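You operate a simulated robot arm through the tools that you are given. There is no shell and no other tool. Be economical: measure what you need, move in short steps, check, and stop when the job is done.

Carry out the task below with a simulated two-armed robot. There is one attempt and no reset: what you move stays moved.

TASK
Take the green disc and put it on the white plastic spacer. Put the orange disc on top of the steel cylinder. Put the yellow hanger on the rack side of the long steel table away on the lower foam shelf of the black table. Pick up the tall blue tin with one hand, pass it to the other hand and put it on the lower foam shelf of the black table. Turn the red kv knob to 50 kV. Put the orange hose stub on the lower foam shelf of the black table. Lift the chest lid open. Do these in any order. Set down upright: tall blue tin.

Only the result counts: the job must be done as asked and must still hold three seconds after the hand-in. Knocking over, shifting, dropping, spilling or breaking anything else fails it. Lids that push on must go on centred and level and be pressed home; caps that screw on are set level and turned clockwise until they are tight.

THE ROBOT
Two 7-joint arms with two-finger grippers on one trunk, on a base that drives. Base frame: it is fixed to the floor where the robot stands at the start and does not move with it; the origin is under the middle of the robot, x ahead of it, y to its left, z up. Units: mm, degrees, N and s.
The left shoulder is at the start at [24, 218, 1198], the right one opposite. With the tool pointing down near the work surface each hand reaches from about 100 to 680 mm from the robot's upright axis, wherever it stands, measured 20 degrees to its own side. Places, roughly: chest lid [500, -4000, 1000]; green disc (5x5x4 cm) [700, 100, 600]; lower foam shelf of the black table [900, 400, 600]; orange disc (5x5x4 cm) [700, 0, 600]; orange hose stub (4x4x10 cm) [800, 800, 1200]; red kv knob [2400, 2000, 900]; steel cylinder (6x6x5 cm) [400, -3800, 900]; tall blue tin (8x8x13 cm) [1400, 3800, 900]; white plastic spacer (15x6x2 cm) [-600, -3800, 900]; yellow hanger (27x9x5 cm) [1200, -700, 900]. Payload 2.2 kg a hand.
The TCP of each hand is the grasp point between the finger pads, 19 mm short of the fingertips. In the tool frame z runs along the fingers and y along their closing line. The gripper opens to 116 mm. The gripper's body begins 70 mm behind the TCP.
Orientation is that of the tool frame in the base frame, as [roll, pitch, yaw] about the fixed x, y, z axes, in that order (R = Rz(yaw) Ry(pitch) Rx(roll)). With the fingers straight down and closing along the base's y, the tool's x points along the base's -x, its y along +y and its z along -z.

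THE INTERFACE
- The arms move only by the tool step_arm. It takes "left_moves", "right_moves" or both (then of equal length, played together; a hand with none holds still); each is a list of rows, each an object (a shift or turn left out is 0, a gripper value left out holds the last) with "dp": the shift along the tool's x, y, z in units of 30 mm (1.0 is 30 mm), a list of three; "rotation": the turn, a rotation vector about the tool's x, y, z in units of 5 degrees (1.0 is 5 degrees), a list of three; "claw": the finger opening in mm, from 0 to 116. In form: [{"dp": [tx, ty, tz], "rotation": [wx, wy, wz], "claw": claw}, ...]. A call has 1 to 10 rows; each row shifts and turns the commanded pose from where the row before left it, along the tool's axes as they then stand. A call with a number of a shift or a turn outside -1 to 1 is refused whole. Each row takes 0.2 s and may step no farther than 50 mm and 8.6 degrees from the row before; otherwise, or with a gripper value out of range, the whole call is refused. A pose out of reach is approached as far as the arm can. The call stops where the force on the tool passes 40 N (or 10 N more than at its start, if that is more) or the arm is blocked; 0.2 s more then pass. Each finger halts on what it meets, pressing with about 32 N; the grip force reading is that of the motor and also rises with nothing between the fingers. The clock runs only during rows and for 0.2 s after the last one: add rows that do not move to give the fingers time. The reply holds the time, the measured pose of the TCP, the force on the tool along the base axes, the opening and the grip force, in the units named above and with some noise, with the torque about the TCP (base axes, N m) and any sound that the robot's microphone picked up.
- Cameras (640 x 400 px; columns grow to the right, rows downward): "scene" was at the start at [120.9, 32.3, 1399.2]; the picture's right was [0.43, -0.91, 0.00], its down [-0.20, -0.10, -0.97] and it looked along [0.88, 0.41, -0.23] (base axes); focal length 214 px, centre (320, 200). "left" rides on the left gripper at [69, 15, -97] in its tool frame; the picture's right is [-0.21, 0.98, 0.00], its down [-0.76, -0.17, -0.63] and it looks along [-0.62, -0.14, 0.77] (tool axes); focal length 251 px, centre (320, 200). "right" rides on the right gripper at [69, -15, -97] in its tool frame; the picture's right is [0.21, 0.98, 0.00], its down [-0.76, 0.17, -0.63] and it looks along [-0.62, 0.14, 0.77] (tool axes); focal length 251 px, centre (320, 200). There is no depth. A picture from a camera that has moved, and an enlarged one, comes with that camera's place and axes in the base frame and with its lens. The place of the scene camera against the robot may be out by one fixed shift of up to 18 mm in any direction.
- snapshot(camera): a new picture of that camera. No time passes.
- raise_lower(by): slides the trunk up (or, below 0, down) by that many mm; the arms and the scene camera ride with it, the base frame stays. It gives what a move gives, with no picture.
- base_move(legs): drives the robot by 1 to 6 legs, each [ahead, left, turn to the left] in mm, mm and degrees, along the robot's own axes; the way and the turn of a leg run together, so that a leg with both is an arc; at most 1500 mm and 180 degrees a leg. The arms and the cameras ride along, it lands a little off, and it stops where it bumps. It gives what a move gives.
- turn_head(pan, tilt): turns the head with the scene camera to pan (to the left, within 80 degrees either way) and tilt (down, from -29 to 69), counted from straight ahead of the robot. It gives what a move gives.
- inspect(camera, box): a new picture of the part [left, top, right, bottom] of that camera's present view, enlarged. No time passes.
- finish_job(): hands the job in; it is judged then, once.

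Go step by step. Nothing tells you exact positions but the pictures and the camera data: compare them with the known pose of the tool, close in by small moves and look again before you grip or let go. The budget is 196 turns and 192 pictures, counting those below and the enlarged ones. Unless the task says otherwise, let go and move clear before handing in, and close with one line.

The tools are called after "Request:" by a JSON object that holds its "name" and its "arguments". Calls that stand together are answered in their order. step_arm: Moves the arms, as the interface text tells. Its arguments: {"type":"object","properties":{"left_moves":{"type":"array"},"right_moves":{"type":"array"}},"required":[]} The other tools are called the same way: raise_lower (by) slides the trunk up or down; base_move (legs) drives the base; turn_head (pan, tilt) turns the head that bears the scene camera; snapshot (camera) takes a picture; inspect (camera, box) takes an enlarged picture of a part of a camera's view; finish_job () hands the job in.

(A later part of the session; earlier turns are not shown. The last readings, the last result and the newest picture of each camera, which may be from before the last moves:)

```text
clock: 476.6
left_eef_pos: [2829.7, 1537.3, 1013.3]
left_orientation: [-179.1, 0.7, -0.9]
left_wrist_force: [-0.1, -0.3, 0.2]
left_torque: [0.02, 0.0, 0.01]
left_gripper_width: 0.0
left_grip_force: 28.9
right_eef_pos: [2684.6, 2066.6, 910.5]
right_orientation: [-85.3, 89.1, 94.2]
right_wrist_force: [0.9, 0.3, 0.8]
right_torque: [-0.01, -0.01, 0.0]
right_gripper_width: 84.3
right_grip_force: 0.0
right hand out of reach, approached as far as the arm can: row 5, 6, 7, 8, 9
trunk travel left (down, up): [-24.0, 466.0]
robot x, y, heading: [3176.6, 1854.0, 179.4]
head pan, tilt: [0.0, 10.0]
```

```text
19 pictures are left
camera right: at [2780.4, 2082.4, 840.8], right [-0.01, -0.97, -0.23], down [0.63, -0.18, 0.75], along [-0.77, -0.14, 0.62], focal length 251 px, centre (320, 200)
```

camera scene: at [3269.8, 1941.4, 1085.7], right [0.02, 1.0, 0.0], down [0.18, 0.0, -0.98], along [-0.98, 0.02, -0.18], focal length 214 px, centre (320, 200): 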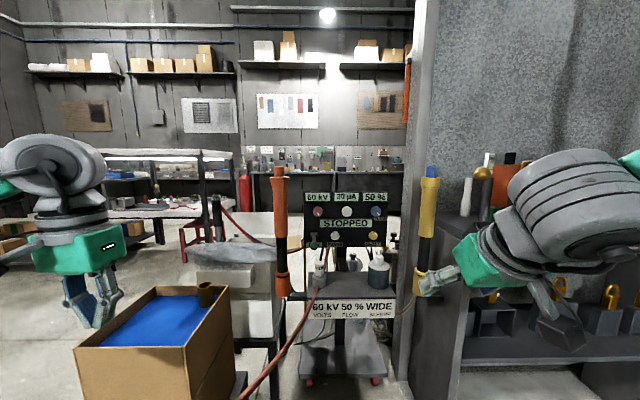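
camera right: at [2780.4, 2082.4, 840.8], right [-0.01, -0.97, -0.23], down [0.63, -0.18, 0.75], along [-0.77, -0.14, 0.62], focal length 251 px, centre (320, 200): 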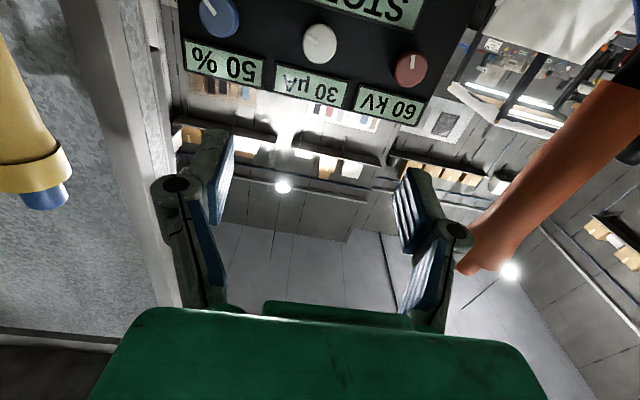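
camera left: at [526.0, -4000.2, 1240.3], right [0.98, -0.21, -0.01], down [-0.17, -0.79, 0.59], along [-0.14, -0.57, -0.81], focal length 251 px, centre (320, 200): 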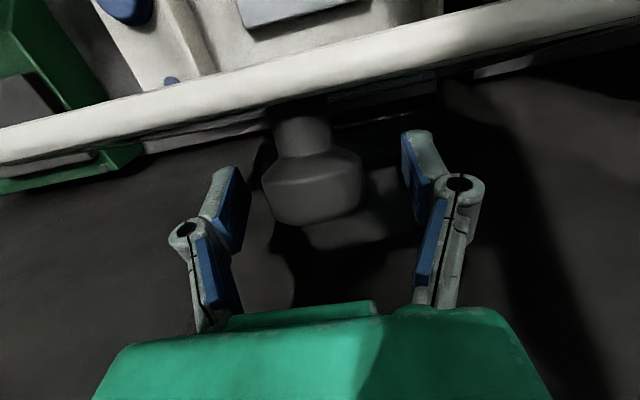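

Knob triangulates to (2399,1947,885); the gun holder at y≈1830 leaves clearance. I align sideways, then advance most of the way.

Request:
{"name": "step_arm", "arguments": {"right_moves": [{"dp": [0.17, 0.8, 0], "claw": 70}, {"dp": [0.17, 0.8, 0]}, {"dp": [0.17, 0.8, 0]}, {"dp": [0.17, 0.8, 0]}, {"dp": [0.17, 0.8, 0]}, {}, {}, {}]}}

Request:
{"name": "step_arm", "arguments": {"right_moves": [{"dp": [0, 0, 0.8]}, {"dp": [0, 0, 0.8]}, {"dp": [0, 0, 0.8]}, {"dp": [0, 0, 0.8]}, {"dp": [0, 0, 0.8]}, {"dp": [0, 0, 0.8]}, {}, {}]}}

Request:
{"name": "snapshot", "arguments": {"camera": "right"}}

```text
clock: 478.4
left_eef_pos: [2830.8, 1539.1, 1013.1]
left_orientation: [-179.1, 0.7, -0.9]
left_wrist_force: [0.8, -0.4, -0.1]
left_torque: [0.0, 0.02, 0.0]
left_gripper_width: 0.2
left_grip_force: 28.6
right_eef_pos: [2684.8, 1948.8, 882.9]
right_orientation: [-92.5, 89.0, 87.2]
right_wrist_force: [0.2, -0.1, -0.3]
right_torque: [0.02, 0.02, 0.04]
right_gripper_width: 69.7
right_grip_force: 0.1
trunk travel left (down, up): [-24.0, 466.0]
robot x, y, heading: [3176.3, 1848.3, 179.3]
head pan, tilt: [0.0, 10.0]
```

```text
clock: 480.2
left_eef_pos: [2829.8, 1538.7, 1013.1]
left_orientation: [-179.1, 0.7, -1.0]
left_wrist_force: [0.4, 0.5, -0.1]
left_torque: [0.0, 0.02, 0.01]
left_gripper_width: 0.3
left_grip_force: 28.4
right_eef_pos: [2543.7, 1953.2, 882.2]
right_orientation: [-91.7, 89.0, 87.7]
right_wrist_force: [0.3, 0.0, 0.1]
right_torque: [0.0, 0.0, 0.0]
right_gripper_width: 70.0
right_grip_force: 0.1
trunk travel left (down, up): [-24.0, 466.0]
robot x, y, heading: [3174.8, 1854.8, 179.2]
head pan, tilt: [0.0, 10.0]
```

```text
18 pictures are left
camera right: at [2639.3, 1966.6, 813.1], right [-0.01, -0.97, -0.23], down [0.63, -0.18, 0.75], along [-0.78, -0.14, 0.61], focal length 251 px, centre (320, 200)
```

right: 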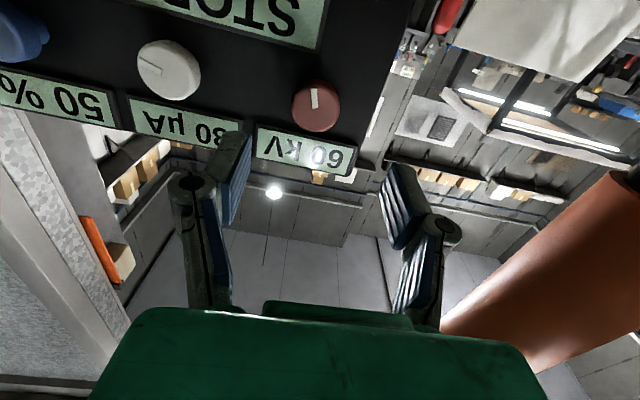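

Well lined up (knob at y 1953, z 891). I advance to just around the knob.

Request:
{"name": "step_arm", "arguments": {"right_moves": [{"dp": [-0.07, 0, 0.8]}, {"dp": [-0.07, 0, 0.8]}, {"dp": [-0.07, 0, 0.8]}, {"dp": [-0.07, 0, 0.8]}, {"dp": [0, 0, 0.6]}, {}, {}]}}

Request:
{"name": "snapshot", "arguments": {"camera": "right"}}

```text
clock: 481.8
left_eef_pos: [2829.4, 1538.4, 1013.4]
left_orientation: [-179.1, 0.7, -0.8]
left_wrist_force: [0.2, -0.4, 0.7]
left_torque: [0.0, 0.02, -0.04]
left_gripper_width: 0.2
left_grip_force: 28.8
right_eef_pos: [2428.4, 1951.6, 891.0]
right_orientation: [-91.9, 89.0, 87.7]
right_wrist_force: [0.4, -0.1, -0.6]
right_torque: [0.0, 0.0, -0.03]
right_gripper_width: 69.8
right_grip_force: 0.1
trunk travel left (down, up): [-24.0, 466.0]
robot x, y, heading: [3172.5, 1855.2, 179.2]
head pan, tilt: [0.0, 10.0]
```

```text
17 pictures are left
camera right: at [2524.8, 1966.1, 821.3], right [-0.01, -0.97, -0.23], down [0.63, -0.18, 0.75], along [-0.78, -0.14, 0.61], focal length 251 px, centre (320, 200)
```

right: 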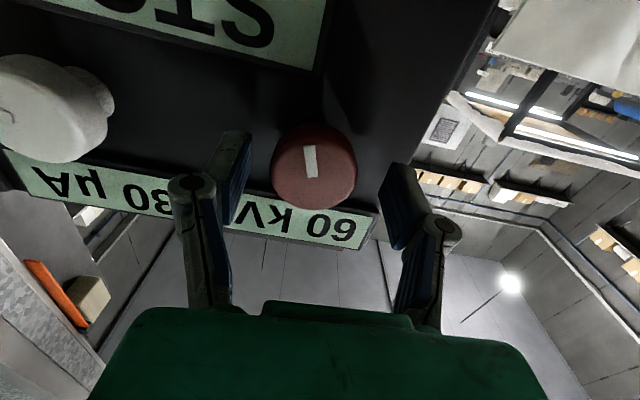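

Fingers straddle the knob. I advance 10 mm, close, and turn counter-clockwise 20° first, then read the display.

Request:
{"name": "step_arm", "arguments": {"right_moves": [{"dp": [0.1, 0, 0.33]}, {"claw": 50}, {"claw": 20}, {}, {}, {"rotation": [0, 0, -1]}, {"rotation": [0, 0, -1]}, {"rotation": [0, 0, -1]}, {"rotation": [0, 0, -1]}, {}]}}

Request:
{"name": "snapshot", "arguments": {"camera": "right"}}

```text
clock: 484.0
left_eef_pos: [2830.3, 1540.4, 1013.9]
left_orientation: [-179.3, 0.7, -0.8]
left_wrist_force: [-0.6, -0.1, -0.1]
left_torque: [0.01, -0.01, 0.01]
left_gripper_width: 0.0
left_grip_force: 28.3
right_eef_pos: [2419.2, 1955.8, 887.7]
right_orientation: [-90.0, 69.1, 89.4]
right_wrist_force: [7.3, 27.1, 1.7]
right_torque: [0.02, 0.0, -0.35]
right_gripper_width: 38.7
right_grip_force: 44.9
trunk travel left (down, up): [-24.0, 466.0]
robot x, y, heading: [3174.8, 1853.0, 179.2]
head pan, tilt: [0.0, 10.0]
```

```text
16 pictures are left
camera right: at [2515.1, 1992.2, 828.0], right [-0.01, -0.84, -0.55], down [0.63, -0.43, 0.65], along [-0.78, -0.34, 0.53], focal length 251 px, centre (320, 200)
```

right: 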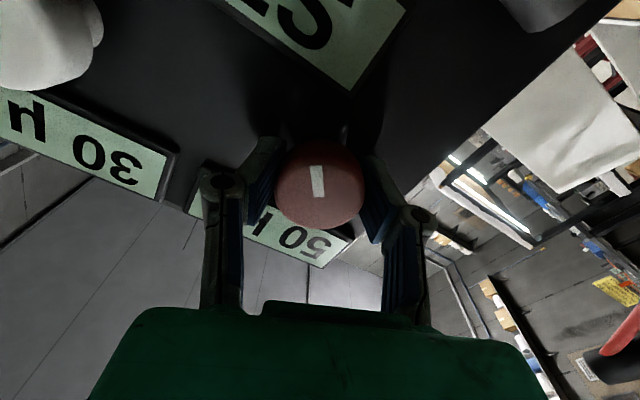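

Request:
{"name": "inspect", "arguments": {"camera": "right", "box": [180, 130, 400, 290]}}

```text
2.50 times, centred on (290, 210) of right
camera zoom: at [2515.1, 1992.2, 828.0], right [-0.01, -0.84, -0.55], down [0.63, -0.43, 0.65], along [-0.78, -0.34, 0.53], focal length 629 px, centre (395, 175)
```

zoom: 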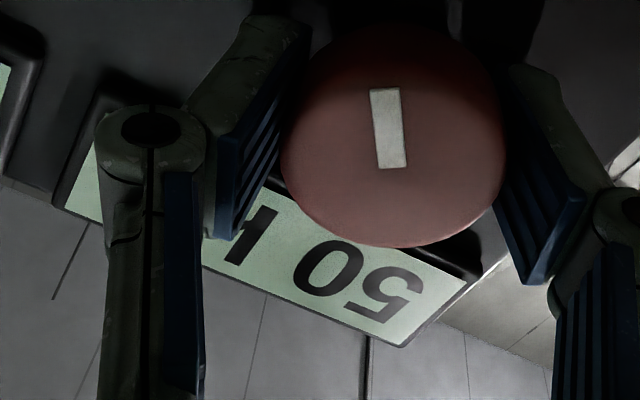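

It reads 50 kV. I open and retreat straight back.

Request:
{"name": "step_arm", "arguments": {"right_moves": [{"claw": 50}, {"claw": 72}, {}, {"dp": [0, 0, -0.5]}, {"dp": [0, 0, -0.9]}, {"dp": [0, 0, -0.9]}, {"dp": [0, 0, -0.9]}, {"dp": [0, 0, -0.9]}, {"dp": [0, 0, -0.9]}, {"dp": [0, 0, -0.9]}]}}

Request:
{"name": "step_arm", "arguments": {"right_moves": [{"dp": [0, 0, -0.9]}, {"dp": [0, 0, -0.9]}, {"rotation": [0, 0, 1]}, {"rotation": [0, 0, 1]}, {"rotation": [0, 0, 1]}, {"rotation": [0, 0, 1]}]}}

Request:
{"name": "inspect", "arguments": {"camera": "scene", "box": [250, 170, 430, 300]}}

```text
clock: 485.7
left_eef_pos: [2833.2, 1527.2, 1009.7]
left_orientation: [-178.5, 0.7, -0.8]
left_wrist_force: [-0.1, 0.2, -0.6]
left_torque: [0.03, 0.03, 0.0]
left_gripper_width: 0.0
left_grip_force: 28.3
right_eef_pos: [2518.5, 1979.4, 784.8]
right_orientation: [-120.6, 69.1, 57.3]
right_wrist_force: [0.6, -0.3, 0.5]
right_torque: [0.04, 0.0, -0.04]
right_gripper_width: 71.8
right_grip_force: 0.0
trunk travel left (down, up): [-24.0, 466.0]
robot x, y, heading: [3179.7, 1853.9, 179.4]
head pan, tilt: [0.0, 10.0]
stopped in row 8 (right hand): the arm was blocked; the commanded pose is now the measured one
```

```text
clock: 487.1
left_eef_pos: [2830.7, 1532.9, 1011.0]
left_orientation: [-178.7, 0.7, -0.9]
left_wrist_force: [0.5, 0.0, -0.2]
left_torque: [0.01, 0.0, 0.0]
left_gripper_width: 0.0
left_grip_force: 27.9
right_eef_pos: [2571.4, 1972.8, 798.3]
right_orientation: [171.2, 79.9, -12.0]
right_wrist_force: [-0.1, 0.2, -0.6]
right_torque: [0.0, 0.0, 0.0]
right_gripper_width: 72.0
right_grip_force: 0.0
trunk travel left (down, up): [-24.0, 466.0]
robot x, y, heading: [3174.4, 1855.1, 179.3]
head pan, tilt: [0.0, 10.0]
```

```text
3.08 times, centred on (340, 235) of scene
camera zoom: at [3034.9, 1852.9, 1087.3], right [0.01, 1.0, -0.01], down [0.18, -0.01, -0.98], along [-0.98, 0.01, -0.18], focal length 660 px, centre (258, 92)
```

zoom: 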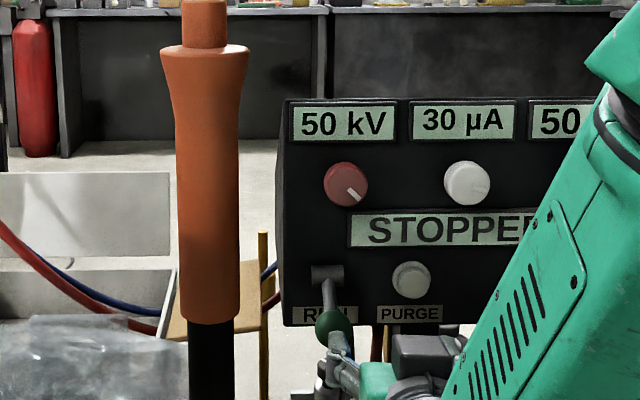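

Display shows 50 kV. The hand dipped while retreating, so I look closely before moving on.

Request:
{"name": "turn_head", "arguments": {"pan": -8, "tilt": 30}}

Request:
{"name": "snapshot", "arguments": {"camera": "scene"}}

```text
clock: 487.9
left_eef_pos: [2831.5, 1532.9, 1010.7]
left_orientation: [-178.7, 0.7, -0.9]
left_wrist_force: [-0.4, -0.2, -0.2]
left_torque: [0.03, -0.03, -0.02]
left_gripper_width: 0.0
left_grip_force: 28.8
right_eef_pos: [2571.2, 1974.7, 795.7]
right_orientation: [171.9, 79.8, -11.5]
right_wrist_force: [0.5, 0.3, -0.3]
right_torque: [0.01, 0.0, 0.0]
right_gripper_width: 72.2
right_grip_force: 0.0
trunk travel left (down, up): [-24.0, 466.0]
robot x, y, heading: [3175.4, 1857.2, 179.2]
head pan, tilt: [-8.0, 30.0]
```

```text
13 pictures are left
camera scene: at [3038.6, 1865.3, 1055.1], right [0.15, 0.99, -0.01], down [0.5, -0.08, -0.86], along [-0.86, 0.13, -0.5], focal length 214 px, centre (320, 200)
```

scene: 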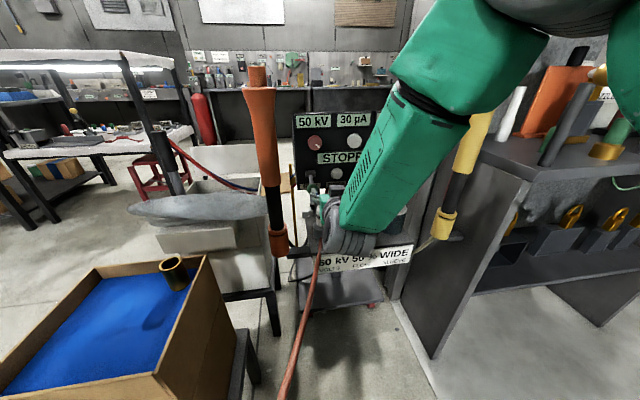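

I raise the hand clear, then pull it back toward me.

Request:
{"name": "step_arm", "arguments": {"right_moves": [{"dp": [-0.8, 0, -0.1]}, {"dp": [-0.8, 0, -0.1]}, {"dp": [-0.8, 0, -0.1]}, {"dp": [-0.5, 0, -0.7]}, {"dp": [-0.3, 0, -0.9]}, {"dp": [0, 0, -0.9]}, {"dp": [0, 0, -0.9]}]}}

Request:
{"name": "step_arm", "arguments": {"right_moves": [{"rotation": [0, 1, 0]}, {"rotation": [0, 1, 0]}, {"rotation": [0, 1, 0]}, {"rotation": [0, 1, 0]}, {"rotation": [0, 1, 0]}, {"rotation": [0, 1, 0]}, {"rotation": [0, 1, 0]}, {"rotation": [0, 1, 0]}]}}

Request:
{"name": "base_move", "arguments": {"legs": [[-300, 0, 0]]}}

Request:
{"name": "snapshot", "arguments": {"camera": "scene"}}

```text
clock: 489.5
left_eef_pos: [2831.5, 1532.8, 1011.3]
left_orientation: [-178.7, 0.8, -1.0]
left_wrist_force: [-0.2, 0.3, 0.6]
left_torque: [0.02, 0.04, 0.03]
left_gripper_width: 0.1
left_grip_force: 28.6
right_eef_pos: [2665.3, 1969.7, 911.3]
right_orientation: [171.6, 80.0, -11.7]
right_wrist_force: [-0.1, -0.5, 0.1]
right_torque: [-0.04, 0.0, 0.0]
right_gripper_width: 72.2
right_grip_force: 0.0
trunk travel left (down, up): [-24.0, 466.0]
robot x, y, heading: [3171.8, 1854.1, 179.0]
head pan, tilt: [-8.0, 30.0]
```

```text
clock: 491.3
left_eef_pos: [2830.7, 1534.0, 1011.5]
left_orientation: [-178.8, 0.7, -0.9]
left_wrist_force: [0.3, 0.0, -0.1]
left_torque: [0.01, 0.01, 0.0]
left_gripper_width: 0.2
left_grip_force: 28.4
right_eef_pos: [2662.5, 1971.8, 910.0]
right_orientation: [178.1, 39.8, -4.7]
right_wrist_force: [-1.1, 0.1, 0.2]
right_torque: [0.01, 0.01, 0.05]
right_gripper_width: 71.9
right_grip_force: 0.1
trunk travel left (down, up): [-24.0, 466.0]
robot x, y, heading: [3174.7, 1855.8, 179.3]
head pan, tilt: [-8.0, 30.0]
```

```text
clock: 493.4
left_eef_pos: [3140.2, 1522.3, 1008.9]
left_orientation: [-178.5, 0.8, -0.4]
left_wrist_force: [1.1, 1.0, 0.1]
left_torque: [0.0, 0.02, 0.02]
left_gripper_width: 0.2
left_grip_force: 28.5
right_eef_pos: [2969.3, 1959.1, 909.9]
right_orientation: [178.5, 40.1, -4.2]
right_wrist_force: [0.5, -0.2, -0.4]
right_torque: [0.0, 0.06, 0.01]
right_gripper_width: 72.0
right_grip_force: 0.1
trunk travel left (down, up): [-24.0, 466.0]
robot x, y, heading: [3475.9, 1851.4, 179.4]
head pan, tilt: [-8.0, 30.0]
```

```text
12 pictures are left
camera scene: at [3343.6, 1847.9, 1053.6], right [0.14, 0.99, 0.01], down [0.5, -0.07, -0.87], along [-0.86, 0.13, -0.5], focal length 214 px, centre (320, 200)
```

scene: 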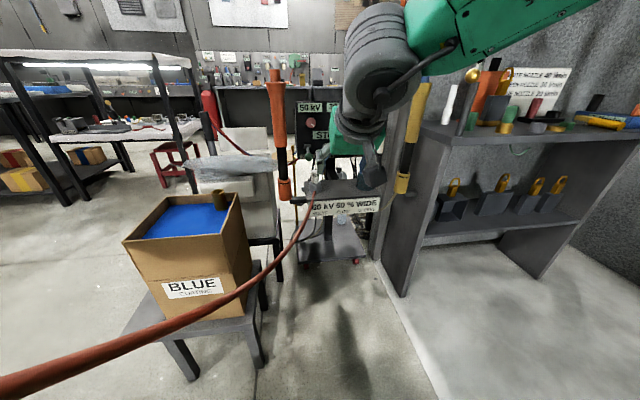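

Knob is done and nothing was disturbed. Now the blue tin at the north-west shelf; I retrace my way around the cabinet, with care at the table's leg.

Request:
{"name": "base_move", "arguments": {"legs": [[0, 0, 90.5], [1150, 0, 0], [0, 0, -90], [1480, 0, 0], [0, 0, -90]]}}

```text
clock: 517.9
left_eef_pos: [1640.1, 1020.0, 1011.3]
left_orientation: [-178.8, 0.7, -90.8]
left_wrist_force: [-0.1, -0.4, 0.3]
left_torque: [0.0, 0.01, 0.0]
left_gripper_width: 0.0
left_grip_force: 28.9
right_eef_pos: [2077.5, 1187.2, 908.6]
right_orientation: [178.0, 40.0, -94.7]
right_wrist_force: [0.6, -0.1, 0.0]
right_torque: [-0.01, -0.02, 0.02]
right_gripper_width: 71.8
right_grip_force: 0.0
trunk travel left (down, up): [-24.0, 466.0]
robot x, y, heading: [1965.5, 675.1, 89.3]
head pan, tilt: [-8.0, 30.0]
```

Request:
{"name": "base_move", "arguments": {"legs": [[300, 60, 0], [430, 230, 0], [350, 130, 0], [700, 60, 0]]}}

Request:
{"name": "turn_head", "arguments": {"pan": 5, "tilt": 15}}

Request:
{"name": "snapshot", "arguments": {"camera": "scene"}}

```text
clock: 527.9
left_eef_pos: [1171.5, 2809.2, 1012.0]
left_orientation: [-178.7, 0.9, -90.8]
left_wrist_force: [0.0, -0.1, 0.3]
left_torque: [-0.01, -0.01, -0.01]
left_gripper_width: 0.2
left_grip_force: 28.3
right_eef_pos: [1610.5, 2979.7, 909.8]
right_orientation: [178.0, 40.1, -94.7]
right_wrist_force: [-0.1, 0.1, -0.7]
right_torque: [0.0, 0.03, -0.01]
right_gripper_width: 71.8
right_grip_force: 0.0
trunk travel left (down, up): [-24.0, 466.0]
robot x, y, heading: [1491.5, 2471.6, 89.2]
head pan, tilt: [-8.0, 30.0]
```

```text
clock: 528.6
left_eef_pos: [1172.4, 2806.5, 1011.4]
left_orientation: [-178.8, 1.1, -90.8]
left_wrist_force: [-0.6, 0.1, 0.0]
left_torque: [0.03, -0.03, 0.03]
left_gripper_width: 0.0
left_grip_force: 29.2
right_eef_pos: [1609.9, 2975.9, 911.4]
right_orientation: [178.0, 40.2, -94.8]
right_wrist_force: [-0.1, -0.2, 0.2]
right_torque: [0.0, 0.0, -0.03]
right_gripper_width: 72.1
right_grip_force: 0.1
trunk travel left (down, up): [-24.0, 466.0]
robot x, y, heading: [1492.8, 2469.4, 89.4]
head pan, tilt: [5.0, 15.0]
```

```text
11 pictures are left
camera scene: at [1478.4, 2594.5, 1077.5], right [1.0, 0.07, 0.0], down [0.02, -0.26, -0.96], along [-0.07, 0.96, -0.26], focal length 214 px, centre (320, 200)
```

scene: 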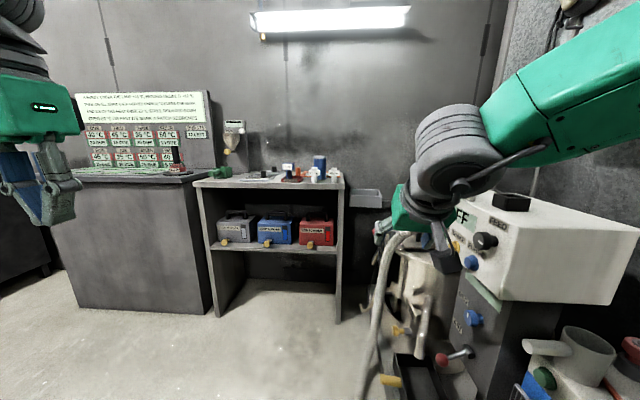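

I see the tall blue tin on the small shelf unit ahead. I zoom in on it.

Request:
{"name": "inspect", "arguments": {"camera": "scene", "box": [240, 140, 380, 230]}}

```text
4.44 times, centred on (310, 185) of scene
camera zoom: at [1478.4, 2594.5, 1077.5], right [1.0, 0.07, 0.0], down [0.02, -0.26, -0.96], along [-0.07, 0.96, -0.26], focal length 953 px, centre (364, 267)
```

zoom: 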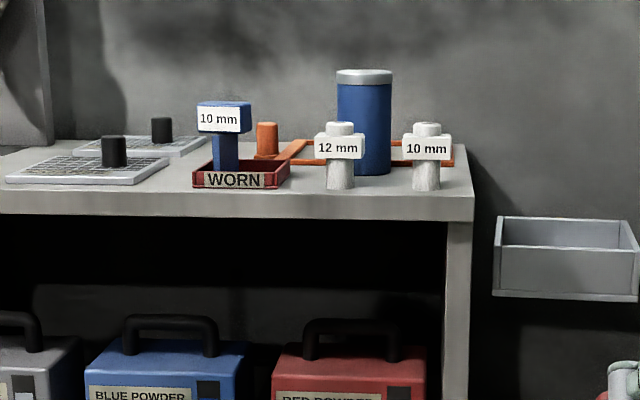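

The tin stands at about (1392,3795), z 872–1003, with two nozzles in front of it lower down. I position for the right hand and raise it.

Request:
{"name": "base_move", "arguments": {"legs": [[0, 300, 0], [560, 0, 0.7]]}}

Request:
{"name": "step_arm", "arguments": {"right_moves": [{"dp": [-0.64, -0.45, -0.77], "claw": 112}, {"dp": [-0.64, -0.45, -0.77]}, {"dp": [-0.64, -0.45, -0.77]}, {"dp": [-0.64, -0.45, -0.77]}, {"dp": [-0.64, -0.45, -0.77]}, {"dp": [-0.64, -0.45, -0.77], "rotation": [0, 0, 0]}, {}, {}]}}

Request:
{"name": "snapshot", "arguments": {"camera": "right"}}

```text
clock: 533.5
left_eef_pos: [867.1, 3364.6, 1013.3]
left_orientation: [-178.9, 1.0, -90.0]
left_wrist_force: [-0.5, 1.7, 0.2]
left_torque: [0.0, -0.02, -0.01]
left_gripper_width: 0.0
left_grip_force: 28.3
right_eef_pos: [1304.4, 3539.1, 912.7]
right_orientation: [177.9, 40.2, -94.0]
right_wrist_force: [0.1, -0.8, -0.3]
right_torque: [-0.02, 0.03, 0.04]
right_gripper_width: 71.9
right_grip_force: 0.1
trunk travel left (down, up): [-24.0, 466.0]
robot x, y, heading: [1194.5, 3031.5, 90.1]
head pan, tilt: [5.0, 15.0]
```

```text
clock: 535.3
left_eef_pos: [877.9, 3362.5, 1016.9]
left_orientation: [-179.4, 1.2, -90.0]
left_wrist_force: [0.4, -0.5, -0.1]
left_torque: [0.04, -0.01, 0.01]
left_gripper_width: 0.0
left_grip_force: 28.7
right_eef_pos: [1401.3, 3531.0, 1089.5]
right_orientation: [177.1, 40.2, -94.5]
right_wrist_force: [0.7, 0.4, 0.0]
right_torque: [0.0, 0.04, -0.01]
right_gripper_width: 112.1
right_grip_force: 0.1
trunk travel left (down, up): [-24.0, 466.0]
robot x, y, heading: [1194.5, 3032.4, 90.1]
head pan, tilt: [5.0, 15.0]
```

```text
9 pictures are left
camera right: at [1411.5, 3415.3, 1116.9], right [-0.99, -0.12, -0.1], down [-0.12, 0.17, 0.98], along [-0.1, 0.98, -0.19], focal length 251 px, centre (320, 200)
```

right: 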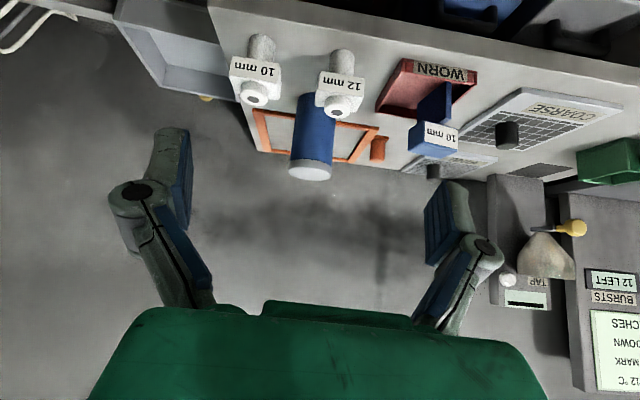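

Tin centre triangulates to (1393,3797,937). I drive 170 mm closer and go in along the tool axis.

Request:
{"name": "base_move", "arguments": {"legs": [[170, 0, 0]]}}

Request:
{"name": "step_arm", "arguments": {"right_moves": [{"dp": [0.01, 0.09, 0.8]}, {"dp": [0.01, 0.09, 0.8]}, {"dp": [0.01, 0.09, 0.8]}, {"dp": [0.01, 0.09, 0.8]}, {}, {}]}}

Request:
{"name": "snapshot", "arguments": {"camera": "right"}}

```text
clock: 536.8
left_eef_pos: [874.1, 3529.4, 1014.7]
left_orientation: [-179.3, 1.1, -90.0]
left_wrist_force: [0.2, 0.6, -0.2]
left_torque: [-0.04, 0.02, 0.0]
left_gripper_width: 0.0
left_grip_force: 28.6
right_eef_pos: [1396.6, 3699.9, 1087.8]
right_orientation: [177.4, 40.2, -94.3]
right_wrist_force: [0.1, 0.1, 0.5]
right_torque: [-0.01, 0.0, -0.01]
right_gripper_width: 112.2
right_grip_force: 0.1
trunk travel left (down, up): [-24.0, 466.0]
robot x, y, heading: [1191.5, 3195.3, 90.1]
head pan, tilt: [5.0, 15.0]
```

```text
clock: 538.2
left_eef_pos: [873.7, 3526.3, 1016.9]
left_orientation: [-179.2, 1.2, -90.0]
left_wrist_force: [0.3, -0.3, 0.0]
left_torque: [-0.03, 0.0, 0.02]
left_gripper_width: 0.1
left_grip_force: 28.3
right_eef_pos: [1385.1, 3758.9, 1015.2]
right_orientation: [177.5, 40.3, -94.4]
right_wrist_force: [0.4, 0.3, -0.1]
right_torque: [0.0, 0.01, 0.0]
right_gripper_width: 111.8
right_grip_force: 0.2
trunk travel left (down, up): [-24.0, 466.0]
robot x, y, heading: [1191.3, 3194.8, 90.2]
head pan, tilt: [5.0, 15.0]
```

```text
8 pictures are left
camera right: at [1395.5, 3641.7, 1043.1], right [-0.99, -0.12, -0.1], down [-0.12, 0.17, 0.98], along [-0.1, 0.98, -0.19], focal length 251 px, centre (320, 200)
```

right: 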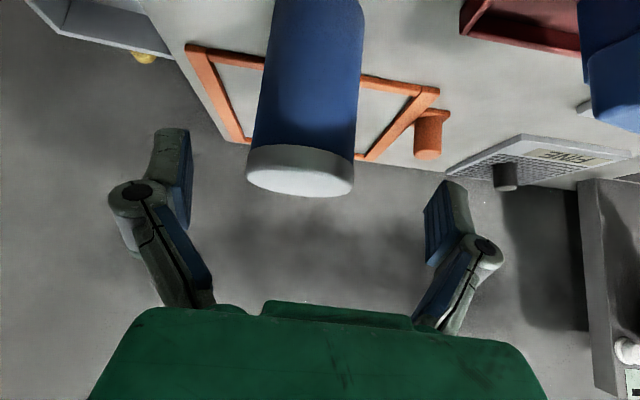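

Slight sideways correction, then in and close; after that lift.

Request:
{"name": "step_arm", "arguments": {"right_moves": [{"dp": [0.03, -0.2, 0.3]}, {"dp": [0.03, 0, 0.6]}, {"dp": [0.03, 0, 0.6]}, {"dp": [0.03, 0, 0.6]}, {}, {"claw": 80}, {"claw": 50}, {}, {}, {}]}}

Request:
{"name": "step_arm", "arguments": {"right_moves": [{"dp": [-0.33, 0, -0.38]}, {"dp": [-0.33, 0, -0.38]}, {"dp": [-0.5, 0, -0.6]}, {"dp": [-0.5, 0, -0.6]}, {"dp": [-0.5, 0, -0.6]}, {}]}}

Request:
{"name": "base_move", "arguments": {"legs": [[-600, 0, 0]]}}

Request:
{"name": "turn_head", "arguments": {"pan": -10, "tilt": 20}}

Request:
{"name": "snapshot", "arguments": {"camera": "scene"}}

```text
clock: 540.4
left_eef_pos: [874.6, 3527.5, 1016.6]
left_orientation: [-179.3, 1.2, -89.9]
left_wrist_force: [0.3, 1.0, 0.3]
left_torque: [0.02, 0.0, -0.02]
left_gripper_width: 0.0
left_grip_force: 28.2
right_eef_pos: [1390.6, 3797.1, 965.4]
right_orientation: [177.5, 40.4, -94.4]
right_wrist_force: [2.1, 2.5, 3.6]
right_torque: [0.26, -0.43, 0.07]
right_gripper_width: 68.0
right_grip_force: 32.2
trunk travel left (down, up): [-24.0, 466.0]
robot x, y, heading: [1191.4, 3196.2, 90.1]
head pan, tilt: [5.0, 15.0]
```

```text
clock: 541.8
left_eef_pos: [873.5, 3526.6, 1015.7]
left_orientation: [-179.3, 1.2, -90.0]
left_wrist_force: [-0.7, 0.0, -0.1]
left_torque: [0.03, 0.0, 0.0]
left_gripper_width: 0.0
left_grip_force: 28.4
right_eef_pos: [1396.1, 3796.1, 1067.6]
right_orientation: [177.3, 40.3, -94.4]
right_wrist_force: [-0.5, 0.3, -3.4]
right_torque: [-0.05, -0.02, 0.01]
right_gripper_width: 67.1
right_grip_force: 31.9
trunk travel left (down, up): [-24.0, 466.0]
robot x, y, heading: [1193.6, 3198.0, 90.4]
head pan, tilt: [5.0, 15.0]
```

```text
clock: 545.2
left_eef_pos: [875.5, 2916.5, 1016.8]
left_orientation: [-179.3, 1.2, -89.5]
left_wrist_force: [-0.7, 0.2, 1.0]
left_torque: [0.05, -0.01, -0.01]
left_gripper_width: 0.0
left_grip_force: 28.4
right_eef_pos: [1393.5, 3190.3, 1067.2]
right_orientation: [177.4, 40.4, -93.8]
right_wrist_force: [0.8, -0.2, -3.6]
right_torque: [0.0, -0.01, -0.02]
right_gripper_width: 67.3
right_grip_force: 31.3
trunk travel left (down, up): [-24.0, 466.0]
robot x, y, heading: [1195.4, 2589.6, 90.8]
head pan, tilt: [5.0, 15.0]
```

```text
clock: 546.0
left_eef_pos: [875.1, 2913.9, 1016.9]
left_orientation: [-179.3, 1.4, -89.5]
left_wrist_force: [-1.0, 0.7, -0.1]
left_torque: [0.0, -0.04, 0.05]
left_gripper_width: 0.2
left_grip_force: 28.9
right_eef_pos: [1395.1, 3188.5, 1069.7]
right_orientation: [177.4, 40.5, -93.8]
right_wrist_force: [-0.7, 0.7, -3.1]
right_torque: [-0.05, -0.02, -0.02]
right_gripper_width: 67.0
right_grip_force: 31.7
trunk travel left (down, up): [-24.0, 466.0]
robot x, y, heading: [1191.6, 2589.7, 90.6]
head pan, tilt: [-10.0, 20.0]
```

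```text
7 pictures are left
camera scene: at [1203.6, 2714.2, 1069.4], right [0.99, -0.16, 0.0], down [-0.05, -0.34, -0.94], along [0.15, 0.93, -0.35], focal length 214 px, centre (320, 200)
```

scene: 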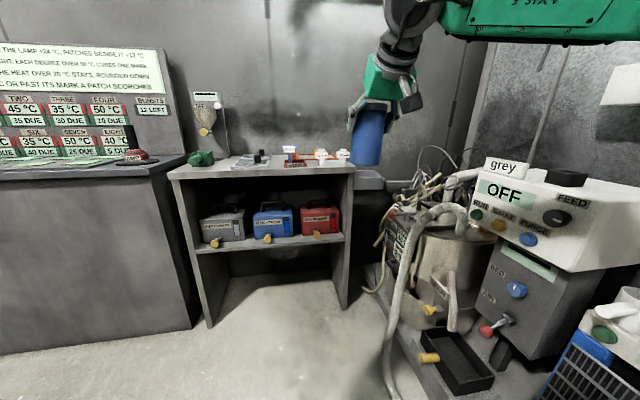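

Tin is held upright by the right hand. For the handover I bring it in front of the robot's middle and extend the left hand forward to re-orient it.

Request:
{"name": "step_arm", "arguments": {"right_moves": [{"dp": [0.25, 0.68, -0.21]}, {"dp": [0.25, 0.68, -0.21]}, {"dp": [0.25, 0.68, -0.21]}, {"dp": [0.25, 0.68, -0.21]}, {"dp": [0.25, 0.68, -0.21]}, {"dp": [0.25, 0.68, -0.21]}, {"dp": [0.25, 0.68, -0.21]}, {"dp": [0.25, 0.68, -0.21]}], "left_moves": [{"dp": [-0.94, 0, 0.1], "claw": 112}, {"dp": [-0.94, 0, 0.1]}, {"dp": [-0.94, 0, 0.1]}, {"dp": [-0.94, 0, 0.1]}, {"dp": [-0.94, 0, 0.1]}, {"dp": [-0.94, 0, 0.1]}, {"dp": [-0.94, 0, 0.1]}, {"dp": [-0.94, 0, 0.1]}]}}

Request:
{"name": "step_arm", "arguments": {"left_moves": [{"rotation": [0, -1, 0]}, {"rotation": [0, -1, 0]}, {"rotation": [0, -1, 0]}, {"rotation": [0, -1, 0]}, {"rotation": [0, -1, 0]}, {"rotation": [0, -1, 0]}, {"rotation": [0, -1, 0]}, {"rotation": [0, -1, 0]}, {"rotation": [0, -1, 0]}]}}

Request:
{"name": "step_arm", "arguments": {"left_moves": [{"rotation": [0, -1, 0]}, {"rotation": [0, -1, 0]}, {"rotation": [0, -1, 0]}, {"rotation": [0, -1, 0]}, {"rotation": [0, -1, 0]}, {"rotation": [0, -1, 0]}, {"rotation": [0, -1, 0]}, {"rotation": [0, -1, 0]}, {"rotation": [0, -1, 0]}]}}

Request:
{"name": "step_arm", "arguments": {"left_moves": [{"rotation": [1, 0, 0]}, {"rotation": [1, 0, 0]}, {"rotation": [1, 0, 0]}, {"rotation": [1, 0, 0]}, {"rotation": [1, 0, 0]}, {"rotation": [1, 0, 0]}, {"rotation": [1, 0, 0]}, {"rotation": [1, 0, 0]}, {"rotation": [1, 0, 0]}]}}

```text
clock: 547.8
left_eef_pos: [872.3, 3142.1, 997.4]
left_orientation: [-179.3, 1.3, -89.6]
left_wrist_force: [0.3, -0.1, 0.3]
left_torque: [-0.01, 0.0, 0.02]
left_gripper_width: 111.9
left_grip_force: 0.0
right_eef_pos: [1227.8, 3115.9, 1074.5]
right_orientation: [177.3, 40.4, -93.8]
right_wrist_force: [0.4, 0.3, -3.6]
right_torque: [-0.04, 0.01, -0.01]
right_gripper_width: 67.0
right_grip_force: 32.1
trunk travel left (down, up): [-24.0, 466.0]
robot x, y, heading: [1194.1, 2591.8, 90.7]
head pan, tilt: [-10.0, 20.0]
```

```text
clock: 549.8
left_eef_pos: [873.8, 3140.0, 997.7]
left_orientation: [-178.9, 46.6, -88.7]
left_wrist_force: [-0.5, -0.6, 0.1]
left_torque: [-0.02, 0.02, 0.01]
left_gripper_width: 112.1
left_grip_force: 0.1
right_eef_pos: [1228.5, 3114.9, 1074.4]
right_orientation: [177.4, 40.5, -93.8]
right_wrist_force: [0.7, -0.7, -2.9]
right_torque: [-0.05, -0.02, -0.02]
right_gripper_width: 67.2
right_grip_force: 32.2
trunk travel left (down, up): [-24.0, 466.0]
robot x, y, heading: [1197.0, 2587.8, 90.6]
head pan, tilt: [-10.0, 20.0]
```

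```text
clock: 551.8
left_eef_pos: [874.6, 3140.1, 998.3]
left_orientation: [-27.5, 88.4, 63.0]
left_wrist_force: [0.0, -0.2, 0.1]
left_torque: [0.03, 0.01, -0.01]
left_gripper_width: 111.8
left_grip_force: 0.1
right_eef_pos: [1227.6, 3114.7, 1074.4]
right_orientation: [177.4, 40.4, -93.8]
right_wrist_force: [0.2, 0.6, -3.1]
right_torque: [-0.04, 0.03, -0.06]
right_gripper_width: 67.3
right_grip_force: 31.8
trunk travel left (down, up): [-24.0, 466.0]
robot x, y, heading: [1193.7, 2587.8, 90.8]
head pan, tilt: [-10.0, 20.0]
```

```text
clock: 553.8
left_eef_pos: [872.0, 3142.7, 996.7]
left_orientation: [16.1, 88.5, 61.6]
left_wrist_force: [0.1, -0.3, 0.5]
left_torque: [0.01, 0.05, 0.01]
left_gripper_width: 112.3
left_grip_force: 0.0
right_eef_pos: [1227.0, 3115.7, 1074.4]
right_orientation: [177.4, 40.6, -93.8]
right_wrist_force: [0.4, -0.3, -4.4]
right_torque: [0.02, -0.01, 0.0]
right_gripper_width: 67.3
right_grip_force: 32.2
trunk travel left (down, up): [-24.0, 466.0]
robot x, y, heading: [1195.8, 2589.3, 90.8]
head pan, tilt: [-10.0, 20.0]
```

Left tool now points forward-right and horizontal. I bring it to a pre-grasp point below the right fingers and look.

Request:
{"name": "step_arm", "arguments": {"left_moves": [{"dp": [-0.03, -0.91, 0.3]}, {"dp": [-0.03, -0.91, 0.3]}, {"dp": [-0.03, -0.91, 0.3]}, {"dp": [-0.03, -0.91, 0.3]}, {"dp": [-0.03, -0.91, 0.3]}, {"dp": [-0.03, -0.91, 0.3]}, {"dp": [-0.03, -0.91, 0.3]}, {"dp": [-0.03, -0.91, 0.3]}, {"dp": [-0.03, -0.91, 0.3]}, {"dp": [-0.03, -0.91, 0.3]}]}}

Request:
{"name": "turn_head", "arguments": {"pan": 0, "tilt": 15}}

Request:
{"name": "snapshot", "arguments": {"camera": "left"}}

```text
clock: 556.0
left_eef_pos: [1132.5, 3014.3, 1005.9]
left_orientation: [20.7, 88.3, 66.2]
left_wrist_force: [0.4, -0.6, -0.1]
left_torque: [-0.01, -0.05, 0.0]
left_gripper_width: 112.2
left_grip_force: 0.1
right_eef_pos: [1231.1, 3114.4, 1075.3]
right_orientation: [177.2, 40.6, -93.8]
right_wrist_force: [0.0, 0.0, -4.3]
right_torque: [-0.03, 0.03, -0.05]
right_gripper_width: 66.8
right_grip_force: 31.8
trunk travel left (down, up): [-24.0, 466.0]
robot x, y, heading: [1195.3, 2588.7, 90.7]
head pan, tilt: [-10.0, 20.0]
```

```text
clock: 556.7
left_eef_pos: [1131.9, 3015.1, 1005.1]
left_orientation: [17.4, 88.5, 62.9]
left_wrist_force: [-0.6, -0.3, 0.0]
left_torque: [0.0, 0.01, -0.01]
left_gripper_width: 111.9
left_grip_force: 0.1
right_eef_pos: [1230.0, 3115.6, 1074.6]
right_orientation: [177.4, 40.5, -93.8]
right_wrist_force: [-0.2, 0.6, -3.1]
right_torque: [-0.02, -0.01, -0.01]
right_gripper_width: 67.3
right_grip_force: 31.9
trunk travel left (down, up): [-24.0, 466.0]
robot x, y, heading: [1193.2, 2591.2, 90.6]
head pan, tilt: [0.0, 15.0]
```

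```text
6 pictures are left
camera left: at [1053.2, 2957.8, 934.2], right [-0.7, 0.68, 0.22], down [-0.33, -0.59, 0.74], along [0.63, 0.44, 0.64], focal length 251 px, centre (320, 200)
```

left: 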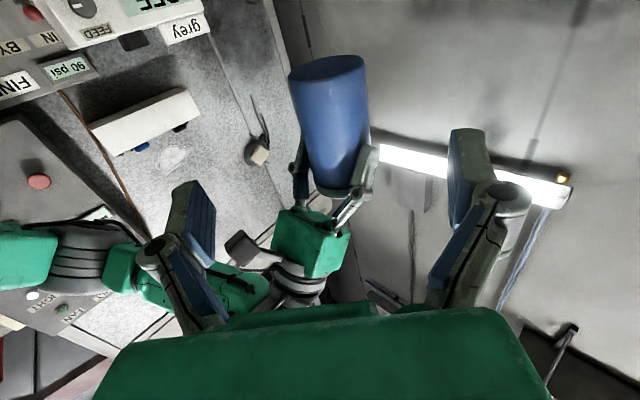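

The tin is centred between the left fingers' path. I advance 138 mm and close the left hand on the tin's lower part.

Request:
{"name": "step_arm", "arguments": {"left_moves": [{"dp": [0, 0.05, 0.77]}, {"dp": [0, 0.05, 0.77]}, {"dp": [0, 0.05, 0.77]}, {"dp": [0, 0, 0.77]}, {"dp": [0, 0, 0.77]}, {"dp": [0, 0, 0.75]}, {}]}}

Request:
{"name": "snapshot", "arguments": {"camera": "left"}}

```text
clock: 558.3
left_eef_pos: [1225.3, 3113.8, 1009.2]
left_orientation: [19.8, 88.4, 65.3]
left_wrist_force: [-0.1, 0.5, 0.4]
left_torque: [0.02, -0.02, 0.01]
left_gripper_width: 111.8
left_grip_force: 0.1
right_eef_pos: [1228.5, 3115.3, 1074.4]
right_orientation: [177.3, 40.5, -93.9]
right_wrist_force: [0.8, 0.0, -3.8]
right_torque: [-0.05, 0.0, -0.03]
right_gripper_width: 67.4
right_grip_force: 32.3
trunk travel left (down, up): [-24.0, 466.0]
robot x, y, heading: [1196.1, 2588.2, 91.0]
head pan, tilt: [0.0, 15.0]
```

```text
5 pictures are left
camera left: at [1148.4, 3058.5, 938.6], right [-0.7, 0.68, 0.22], down [-0.33, -0.59, 0.74], along [0.63, 0.44, 0.64], focal length 251 px, centre (320, 200)
```

left: 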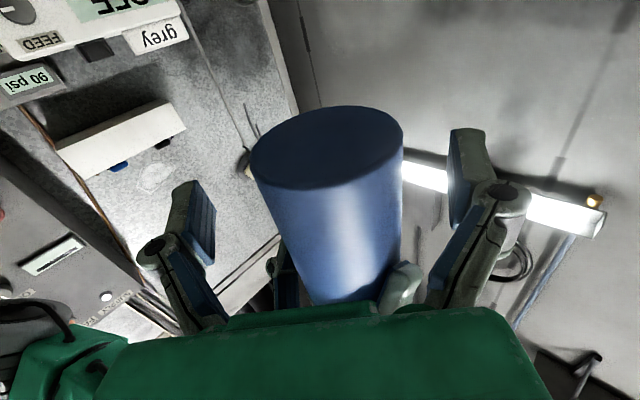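

Perfectly between the fingers. I close the left hand, then open the right and withdraw it.

Request:
{"name": "step_arm", "arguments": {"left_moves": [{"claw": 80}, {"claw": 50}, {"claw": 40}, {}, {}, {}]}}

Request:
{"name": "step_arm", "arguments": {"right_moves": [{"claw": 80}, {"claw": 112}, {}, {"dp": [0, 0, -0.6]}, {"dp": [0, 0, -0.9]}, {"dp": [0, 0, -0.9]}, {"dp": [0, 0, -0.9]}, {"dp": [0, -0.6, -0.7]}, {"dp": [0, -0.9, 0]}, {"dp": [0, -0.9, 0]}]}}

```text
clock: 559.7
left_eef_pos: [1224.8, 3117.5, 1009.5]
left_orientation: [17.1, 88.6, 62.9]
left_wrist_force: [-25.3, 16.3, -0.2]
left_torque: [-0.31, -0.71, 0.19]
left_gripper_width: 67.6
left_grip_force: 31.8
right_eef_pos: [1230.7, 3116.0, 1074.9]
right_orientation: [177.5, 40.3, -94.0]
right_wrist_force: [24.7, -16.6, 1.2]
right_torque: [-0.8, -0.84, -0.11]
right_gripper_width: 67.6
right_grip_force: 32.6
trunk travel left (down, up): [-24.0, 466.0]
robot x, y, heading: [1197.5, 2590.3, 90.9]
head pan, tilt: [0.0, 15.0]
```

```text
clock: 561.9
left_eef_pos: [1228.6, 3114.8, 1010.0]
left_orientation: [23.5, 88.4, 69.0]
left_wrist_force: [-0.2, 0.1, -0.1]
left_torque: [0.0, 0.02, 0.03]
left_gripper_width: 67.4
left_grip_force: 31.8
right_eef_pos: [1302.5, 3035.7, 1163.8]
right_orientation: [177.3, 40.5, -93.9]
right_wrist_force: [-0.2, 0.9, 0.5]
right_torque: [0.0, 0.02, -0.01]
right_gripper_width: 112.2
right_grip_force: 0.0
trunk travel left (down, up): [-24.0, 466.0]
robot x, y, heading: [1199.3, 2590.1, 90.3]
head pan, tilt: [0.0, 15.0]
```

The left hand now holds the tin. I move it to its own side, turn its tool straight ahead, and tuck the right hand back.

Request:
{"name": "step_arm", "arguments": {"left_moves": [{"dp": [0, 0.87, -0.36]}, {"dp": [0, 0.87, -0.36]}, {"dp": [0, 0.87, -0.36]}, {"dp": [0, 0.87, -0.36]}, {"dp": [0, 0.87, -0.36]}, {"dp": [0, 0.87, -0.36]}, {"dp": [0, 0.87, -0.36]}], "right_moves": [{"dp": [0.44, -0.4, -0.2]}, {"dp": [0.44, -0.4, -0.2]}, {"dp": [0.44, -0.4, -0.2]}, {"dp": [0.44, -0.4, -0.2]}, {"dp": [0.44, -0.4, -0.2]}, {"dp": [0.44, -0.4, -0.2]}, {"dp": [0.44, -0.4, -0.2]}]}}

Request:
{"name": "step_arm", "arguments": {"left_moves": [{"rotation": [-1, 0, 0]}, {"rotation": [-1, 0, 0]}, {"rotation": [-1, 0, 0]}, {"rotation": [-1, 0, 0]}, {"rotation": [-1, 0, 0]}, {"rotation": [-1, 0, 0]}, {"rotation": [-1, 0, 0]}, {"rotation": [-1, 0, 0]}, {"rotation": [-1, 0, 0]}]}}

Request:
{"name": "base_move", "arguments": {"legs": [[0, 0, 179.5]]}}

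```text
clock: 563.5
left_eef_pos: [1039.3, 3189.3, 1009.4]
left_orientation: [19.2, 88.5, 64.7]
left_wrist_force: [-0.9, 0.6, -2.6]
left_torque: [-0.02, -0.02, -0.01]
left_gripper_width: 67.3
left_grip_force: 32.2
right_eef_pos: [1378.9, 2935.3, 1133.7]
right_orientation: [177.5, 40.5, -93.8]
right_wrist_force: [-0.2, 0.7, -0.2]
right_torque: [-0.02, 0.0, -0.02]
right_gripper_width: 112.1
right_grip_force: 0.1
trunk travel left (down, up): [-24.0, 466.0]
robot x, y, heading: [1194.9, 2588.4, 90.8]
head pan, tilt: [0.0, 15.0]
```

```text
clock: 565.5
left_eef_pos: [1043.6, 3188.4, 1009.9]
left_orientation: [-21.5, 88.5, 69.1]
left_wrist_force: [0.5, 0.4, -3.0]
left_torque: [-0.02, 0.02, -0.01]
left_gripper_width: 67.3
left_grip_force: 32.4
right_eef_pos: [1383.5, 2934.1, 1132.9]
right_orientation: [177.1, 40.5, -94.0]
right_wrist_force: [-0.6, 0.0, 0.4]
right_torque: [-0.01, -0.02, -0.02]
right_gripper_width: 112.0
right_grip_force: 0.1
trunk travel left (down, up): [-24.0, 466.0]
robot x, y, heading: [1194.8, 2590.7, 90.8]
head pan, tilt: [0.0, 15.0]
```

```text
clock: 573.1
left_eef_pos: [1315.2, 1985.4, 1010.9]
left_orientation: [-23.7, 88.5, -116.4]
left_wrist_force: [-0.9, 0.0, -3.4]
left_torque: [0.07, -0.02, 0.0]
left_gripper_width: 67.6
left_grip_force: 32.1
right_eef_pos: [990.9, 2257.0, 1133.0]
right_orientation: [177.3, 40.5, 82.7]
right_wrist_force: [-0.2, -0.3, -0.5]
right_torque: [-0.01, -0.03, -0.04]
right_gripper_width: 112.0
right_grip_force: 0.1
trunk travel left (down, up): [-24.0, 466.0]
robot x, y, heading: [1196.4, 2590.1, -92.6]
head pan, tilt: [0.0, 15.0]
```

I correct heading, strafe to line up at x≈1100, lower the tin and drive toward the shelf, then look.

Request:
{"name": "base_move", "arguments": {"legs": [[0, 0, 2.6], [0, -247, 0], [880, 0, 0]]}}

Request:
{"name": "step_arm", "arguments": {"left_moves": [{"dp": [0.95, 0, 0]}, {"dp": [0.95, 0, 0]}, {"dp": [0.95, 0, 0]}, {"dp": [0.95, 0, 0]}, {"dp": [0.95, 0, 0]}, {"dp": [0.95, 0, 0]}, {"dp": [0.95, 0, 0]}, {"dp": [0.95, 0, 0]}, {"dp": [0.95, 0, 0]}, {"dp": [0.95, 0, 0]}]}}

Request:
{"name": "turn_head", "arguments": {"pan": 10, "tilt": 28}}

Request:
{"name": "inspect", "arguments": {"camera": "scene", "box": [180, 80, 460, 260]}}

```text
clock: 579.5
left_eef_pos: [1080.0, 1125.0, 1013.5]
left_orientation: [-5.1, 88.5, -95.8]
left_wrist_force: [-1.8, 0.3, -3.2]
left_torque: [0.03, -0.01, 0.09]
left_gripper_width: 67.3
left_grip_force: 32.5
right_eef_pos: [744.5, 1385.1, 1131.7]
right_orientation: [176.5, 40.5, 84.5]
right_wrist_force: [0.4, -1.0, -0.9]
right_torque: [0.05, -0.08, 0.03]
right_gripper_width: 111.9
right_grip_force: 0.0
trunk travel left (down, up): [-24.0, 466.0]
robot x, y, heading: [944.3, 1729.0, -90.4]
head pan, tilt: [0.0, 15.0]
```

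```text
clock: 581.7
left_eef_pos: [1087.2, 1117.6, 728.9]
left_orientation: [-19.3, 88.3, -109.9]
left_wrist_force: [0.8, 1.0, -3.2]
left_torque: [0.06, 0.0, -0.05]
left_gripper_width: 67.2
left_grip_force: 31.9
right_eef_pos: [755.0, 1386.9, 1134.5]
right_orientation: [177.0, 40.6, 84.9]
right_wrist_force: [0.3, -0.6, -0.9]
right_torque: [-0.02, 0.04, -0.05]
right_gripper_width: 112.2
right_grip_force: 0.1
trunk travel left (down, up): [-24.0, 466.0]
robot x, y, heading: [946.8, 1722.6, -90.1]
head pan, tilt: [0.0, 15.0]
```

```text
clock: 582.4
left_eef_pos: [1087.1, 1116.9, 729.8]
left_orientation: [-17.7, 88.2, -108.5]
left_wrist_force: [-0.1, 0.1, -4.0]
left_torque: [0.04, -0.02, 0.01]
left_gripper_width: 67.4
left_grip_force: 32.0
right_eef_pos: [753.2, 1388.2, 1134.8]
right_orientation: [177.1, 40.7, 84.8]
right_wrist_force: [0.6, 0.3, -0.6]
right_torque: [-0.01, 0.02, -0.02]
right_gripper_width: 112.3
right_grip_force: 0.1
trunk travel left (down, up): [-24.0, 466.0]
robot x, y, heading: [943.5, 1722.7, -90.5]
head pan, tilt: [10.0, 28.0]
```

```text
2.22 times, centred on (320, 170) of scene
camera zoom: at [959.1, 1582.6, 1056.4], right [-0.99, -0.17, 0.0], down [-0.08, 0.47, -0.88], along [0.15, -0.87, -0.47], focal length 477 px, centre (320, 267)
```

zoom: 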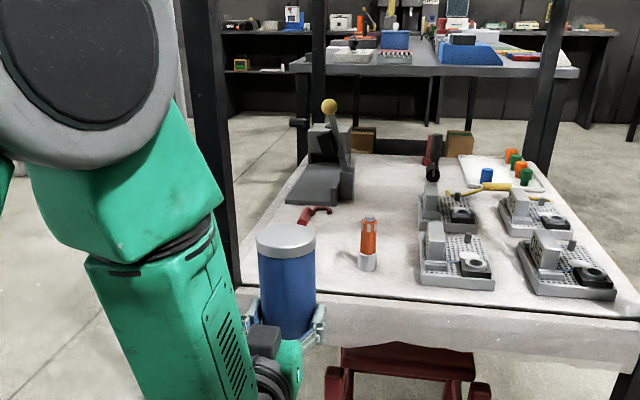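

Clear view: the free spot is between the stub and the rear leg. I drive in 300 mm with a small shift away from the stub.

Request:
{"name": "step_arm", "arguments": {"left_moves": [{"dp": [0, 0.3, 0]}, {}, {}]}}

Request:
{"name": "base_move", "arguments": {"legs": [[295, 0, 0]]}}

Request:
{"name": "turn_head", "arguments": {"pan": 8, "tilt": 40}}

Request:
{"name": "inspect", "arguments": {"camera": "scene", "box": [200, 80, 440, 240]}}

```text
clock: 583.2
left_eef_pos: [1092.8, 1117.2, 729.0]
left_orientation: [-13.7, 88.4, -104.3]
left_wrist_force: [-0.1, -0.2, -3.1]
left_torque: [0.02, 0.01, -0.02]
left_gripper_width: 67.3
left_grip_force: 32.1
right_eef_pos: [750.7, 1389.1, 1133.9]
right_orientation: [176.8, 40.7, 84.7]
right_wrist_force: [-0.5, 0.8, 0.2]
right_torque: [-0.02, 0.0, -0.02]
right_gripper_width: 112.1
right_grip_force: 0.0
trunk travel left (down, up): [-24.0, 466.0]
robot x, y, heading: [947.4, 1723.7, -90.3]
head pan, tilt: [10.0, 28.0]
```

```text
clock: 585.2
left_eef_pos: [1087.7, 824.3, 729.2]
left_orientation: [-10.0, 88.3, -100.7]
left_wrist_force: [1.2, -1.3, -3.6]
left_torque: [0.01, 0.04, 0.0]
left_gripper_width: 67.3
left_grip_force: 31.7
right_eef_pos: [746.0, 1093.8, 1134.1]
right_orientation: [176.7, 40.7, 84.5]
right_wrist_force: [0.7, -0.4, -0.1]
right_torque: [0.01, -0.01, 0.01]
right_gripper_width: 112.2
right_grip_force: 0.0
trunk travel left (down, up): [-24.0, 466.0]
robot x, y, heading: [940.7, 1430.6, -90.8]
head pan, tilt: [10.0, 28.0]
```

```text
clock: 586.0
left_eef_pos: [1086.9, 825.0, 730.5]
left_orientation: [-10.8, 88.2, -101.6]
left_wrist_force: [-0.6, 0.6, -4.0]
left_torque: [0.02, -0.02, -0.02]
left_gripper_width: 67.1
left_grip_force: 32.8
right_eef_pos: [745.3, 1096.8, 1135.5]
right_orientation: [176.8, 40.9, 84.5]
right_wrist_force: [0.9, -0.2, -0.4]
right_torque: [0.01, 0.0, 0.0]
right_gripper_width: 112.1
right_grip_force: 0.1
trunk travel left (down, up): [-24.0, 466.0]
robot x, y, heading: [939.7, 1435.0, -90.5]
head pan, tilt: [8.0, 40.0]
```

```text
2.50 times, centred on (320, 160) of scene
camera zoom: at [945.2, 1294.6, 1038.0], right [-0.99, -0.13, 0.0], down [-0.08, 0.64, -0.76], along [0.1, -0.76, -0.64], focal length 536 px, centre (320, 300)
```

zoom: 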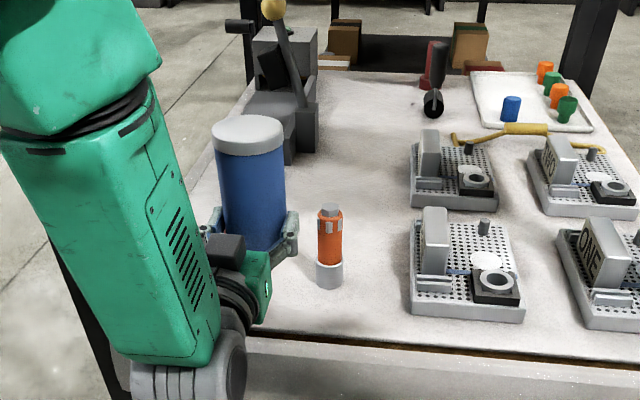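

The spot is free. I move 12 mm deeper, 8 mm away from the stub and lower the tin.

Request:
{"name": "step_arm", "arguments": {"left_moves": [{"dp": [0, 0.27, 0.4]}, {}, {"dp": [0.6, 0, 0]}, {"dp": [0.6, 0, 0]}, {"dp": [0.6, 0, 0]}, {"dp": [0.4, 0, 0]}, {}]}}

Request:
{"name": "step_arm", "arguments": {"left_moves": [{"dp": [0.15, 0, 0]}, {"dp": [0.15, 0, 0]}, {"dp": [0.12, 0, 0]}, {}]}}

```text
clock: 586.9
left_eef_pos: [1096.1, 814.6, 709.5]
left_orientation: [-8.4, 87.9, -99.3]
left_wrist_force: [-0.2, 0.5, -3.4]
left_torque: [0.06, 0.0, -0.02]
left_gripper_width: 67.1
left_grip_force: 32.4
right_eef_pos: [745.7, 1099.6, 1134.6]
right_orientation: [176.7, 40.8, 84.5]
right_wrist_force: [-0.5, -1.0, 0.6]
right_torque: [0.01, 0.01, 0.0]
right_gripper_width: 112.3
right_grip_force: 0.1
trunk travel left (down, up): [-24.0, 466.0]
robot x, y, heading: [944.0, 1427.3, -90.7]
head pan, tilt: [8.0, 40.0]
stopped in row 4 (left hand): the force on the tool passed its limit at 47 N (the readings are from after the stop); the commanded pose is now the measured one
```

```text
clock: 587.5
left_eef_pos: [1095.6, 815.3, 711.4]
left_orientation: [-5.6, 86.9, -96.3]
left_wrist_force: [-3.5, 19.6, 24.2]
left_torque: [4.24, 0.07, 0.48]
left_gripper_width: 67.1
left_grip_force: 31.8
right_eef_pos: [747.0, 1103.4, 1136.3]
right_orientation: [176.8, 41.1, 84.6]
right_wrist_force: [-0.8, -0.4, 0.3]
right_torque: [0.02, -0.02, 0.0]
right_gripper_width: 111.9
right_grip_force: 0.0
trunk travel left (down, up): [-24.0, 466.0]
robot x, y, heading: [947.0, 1429.3, -90.5]
head pan, tilt: [8.0, 40.0]
stopped in row 3 (left hand): the force on the tool passed its limit at 46 N (the readings are from after the stop); the commanded pose is now the measured one
```

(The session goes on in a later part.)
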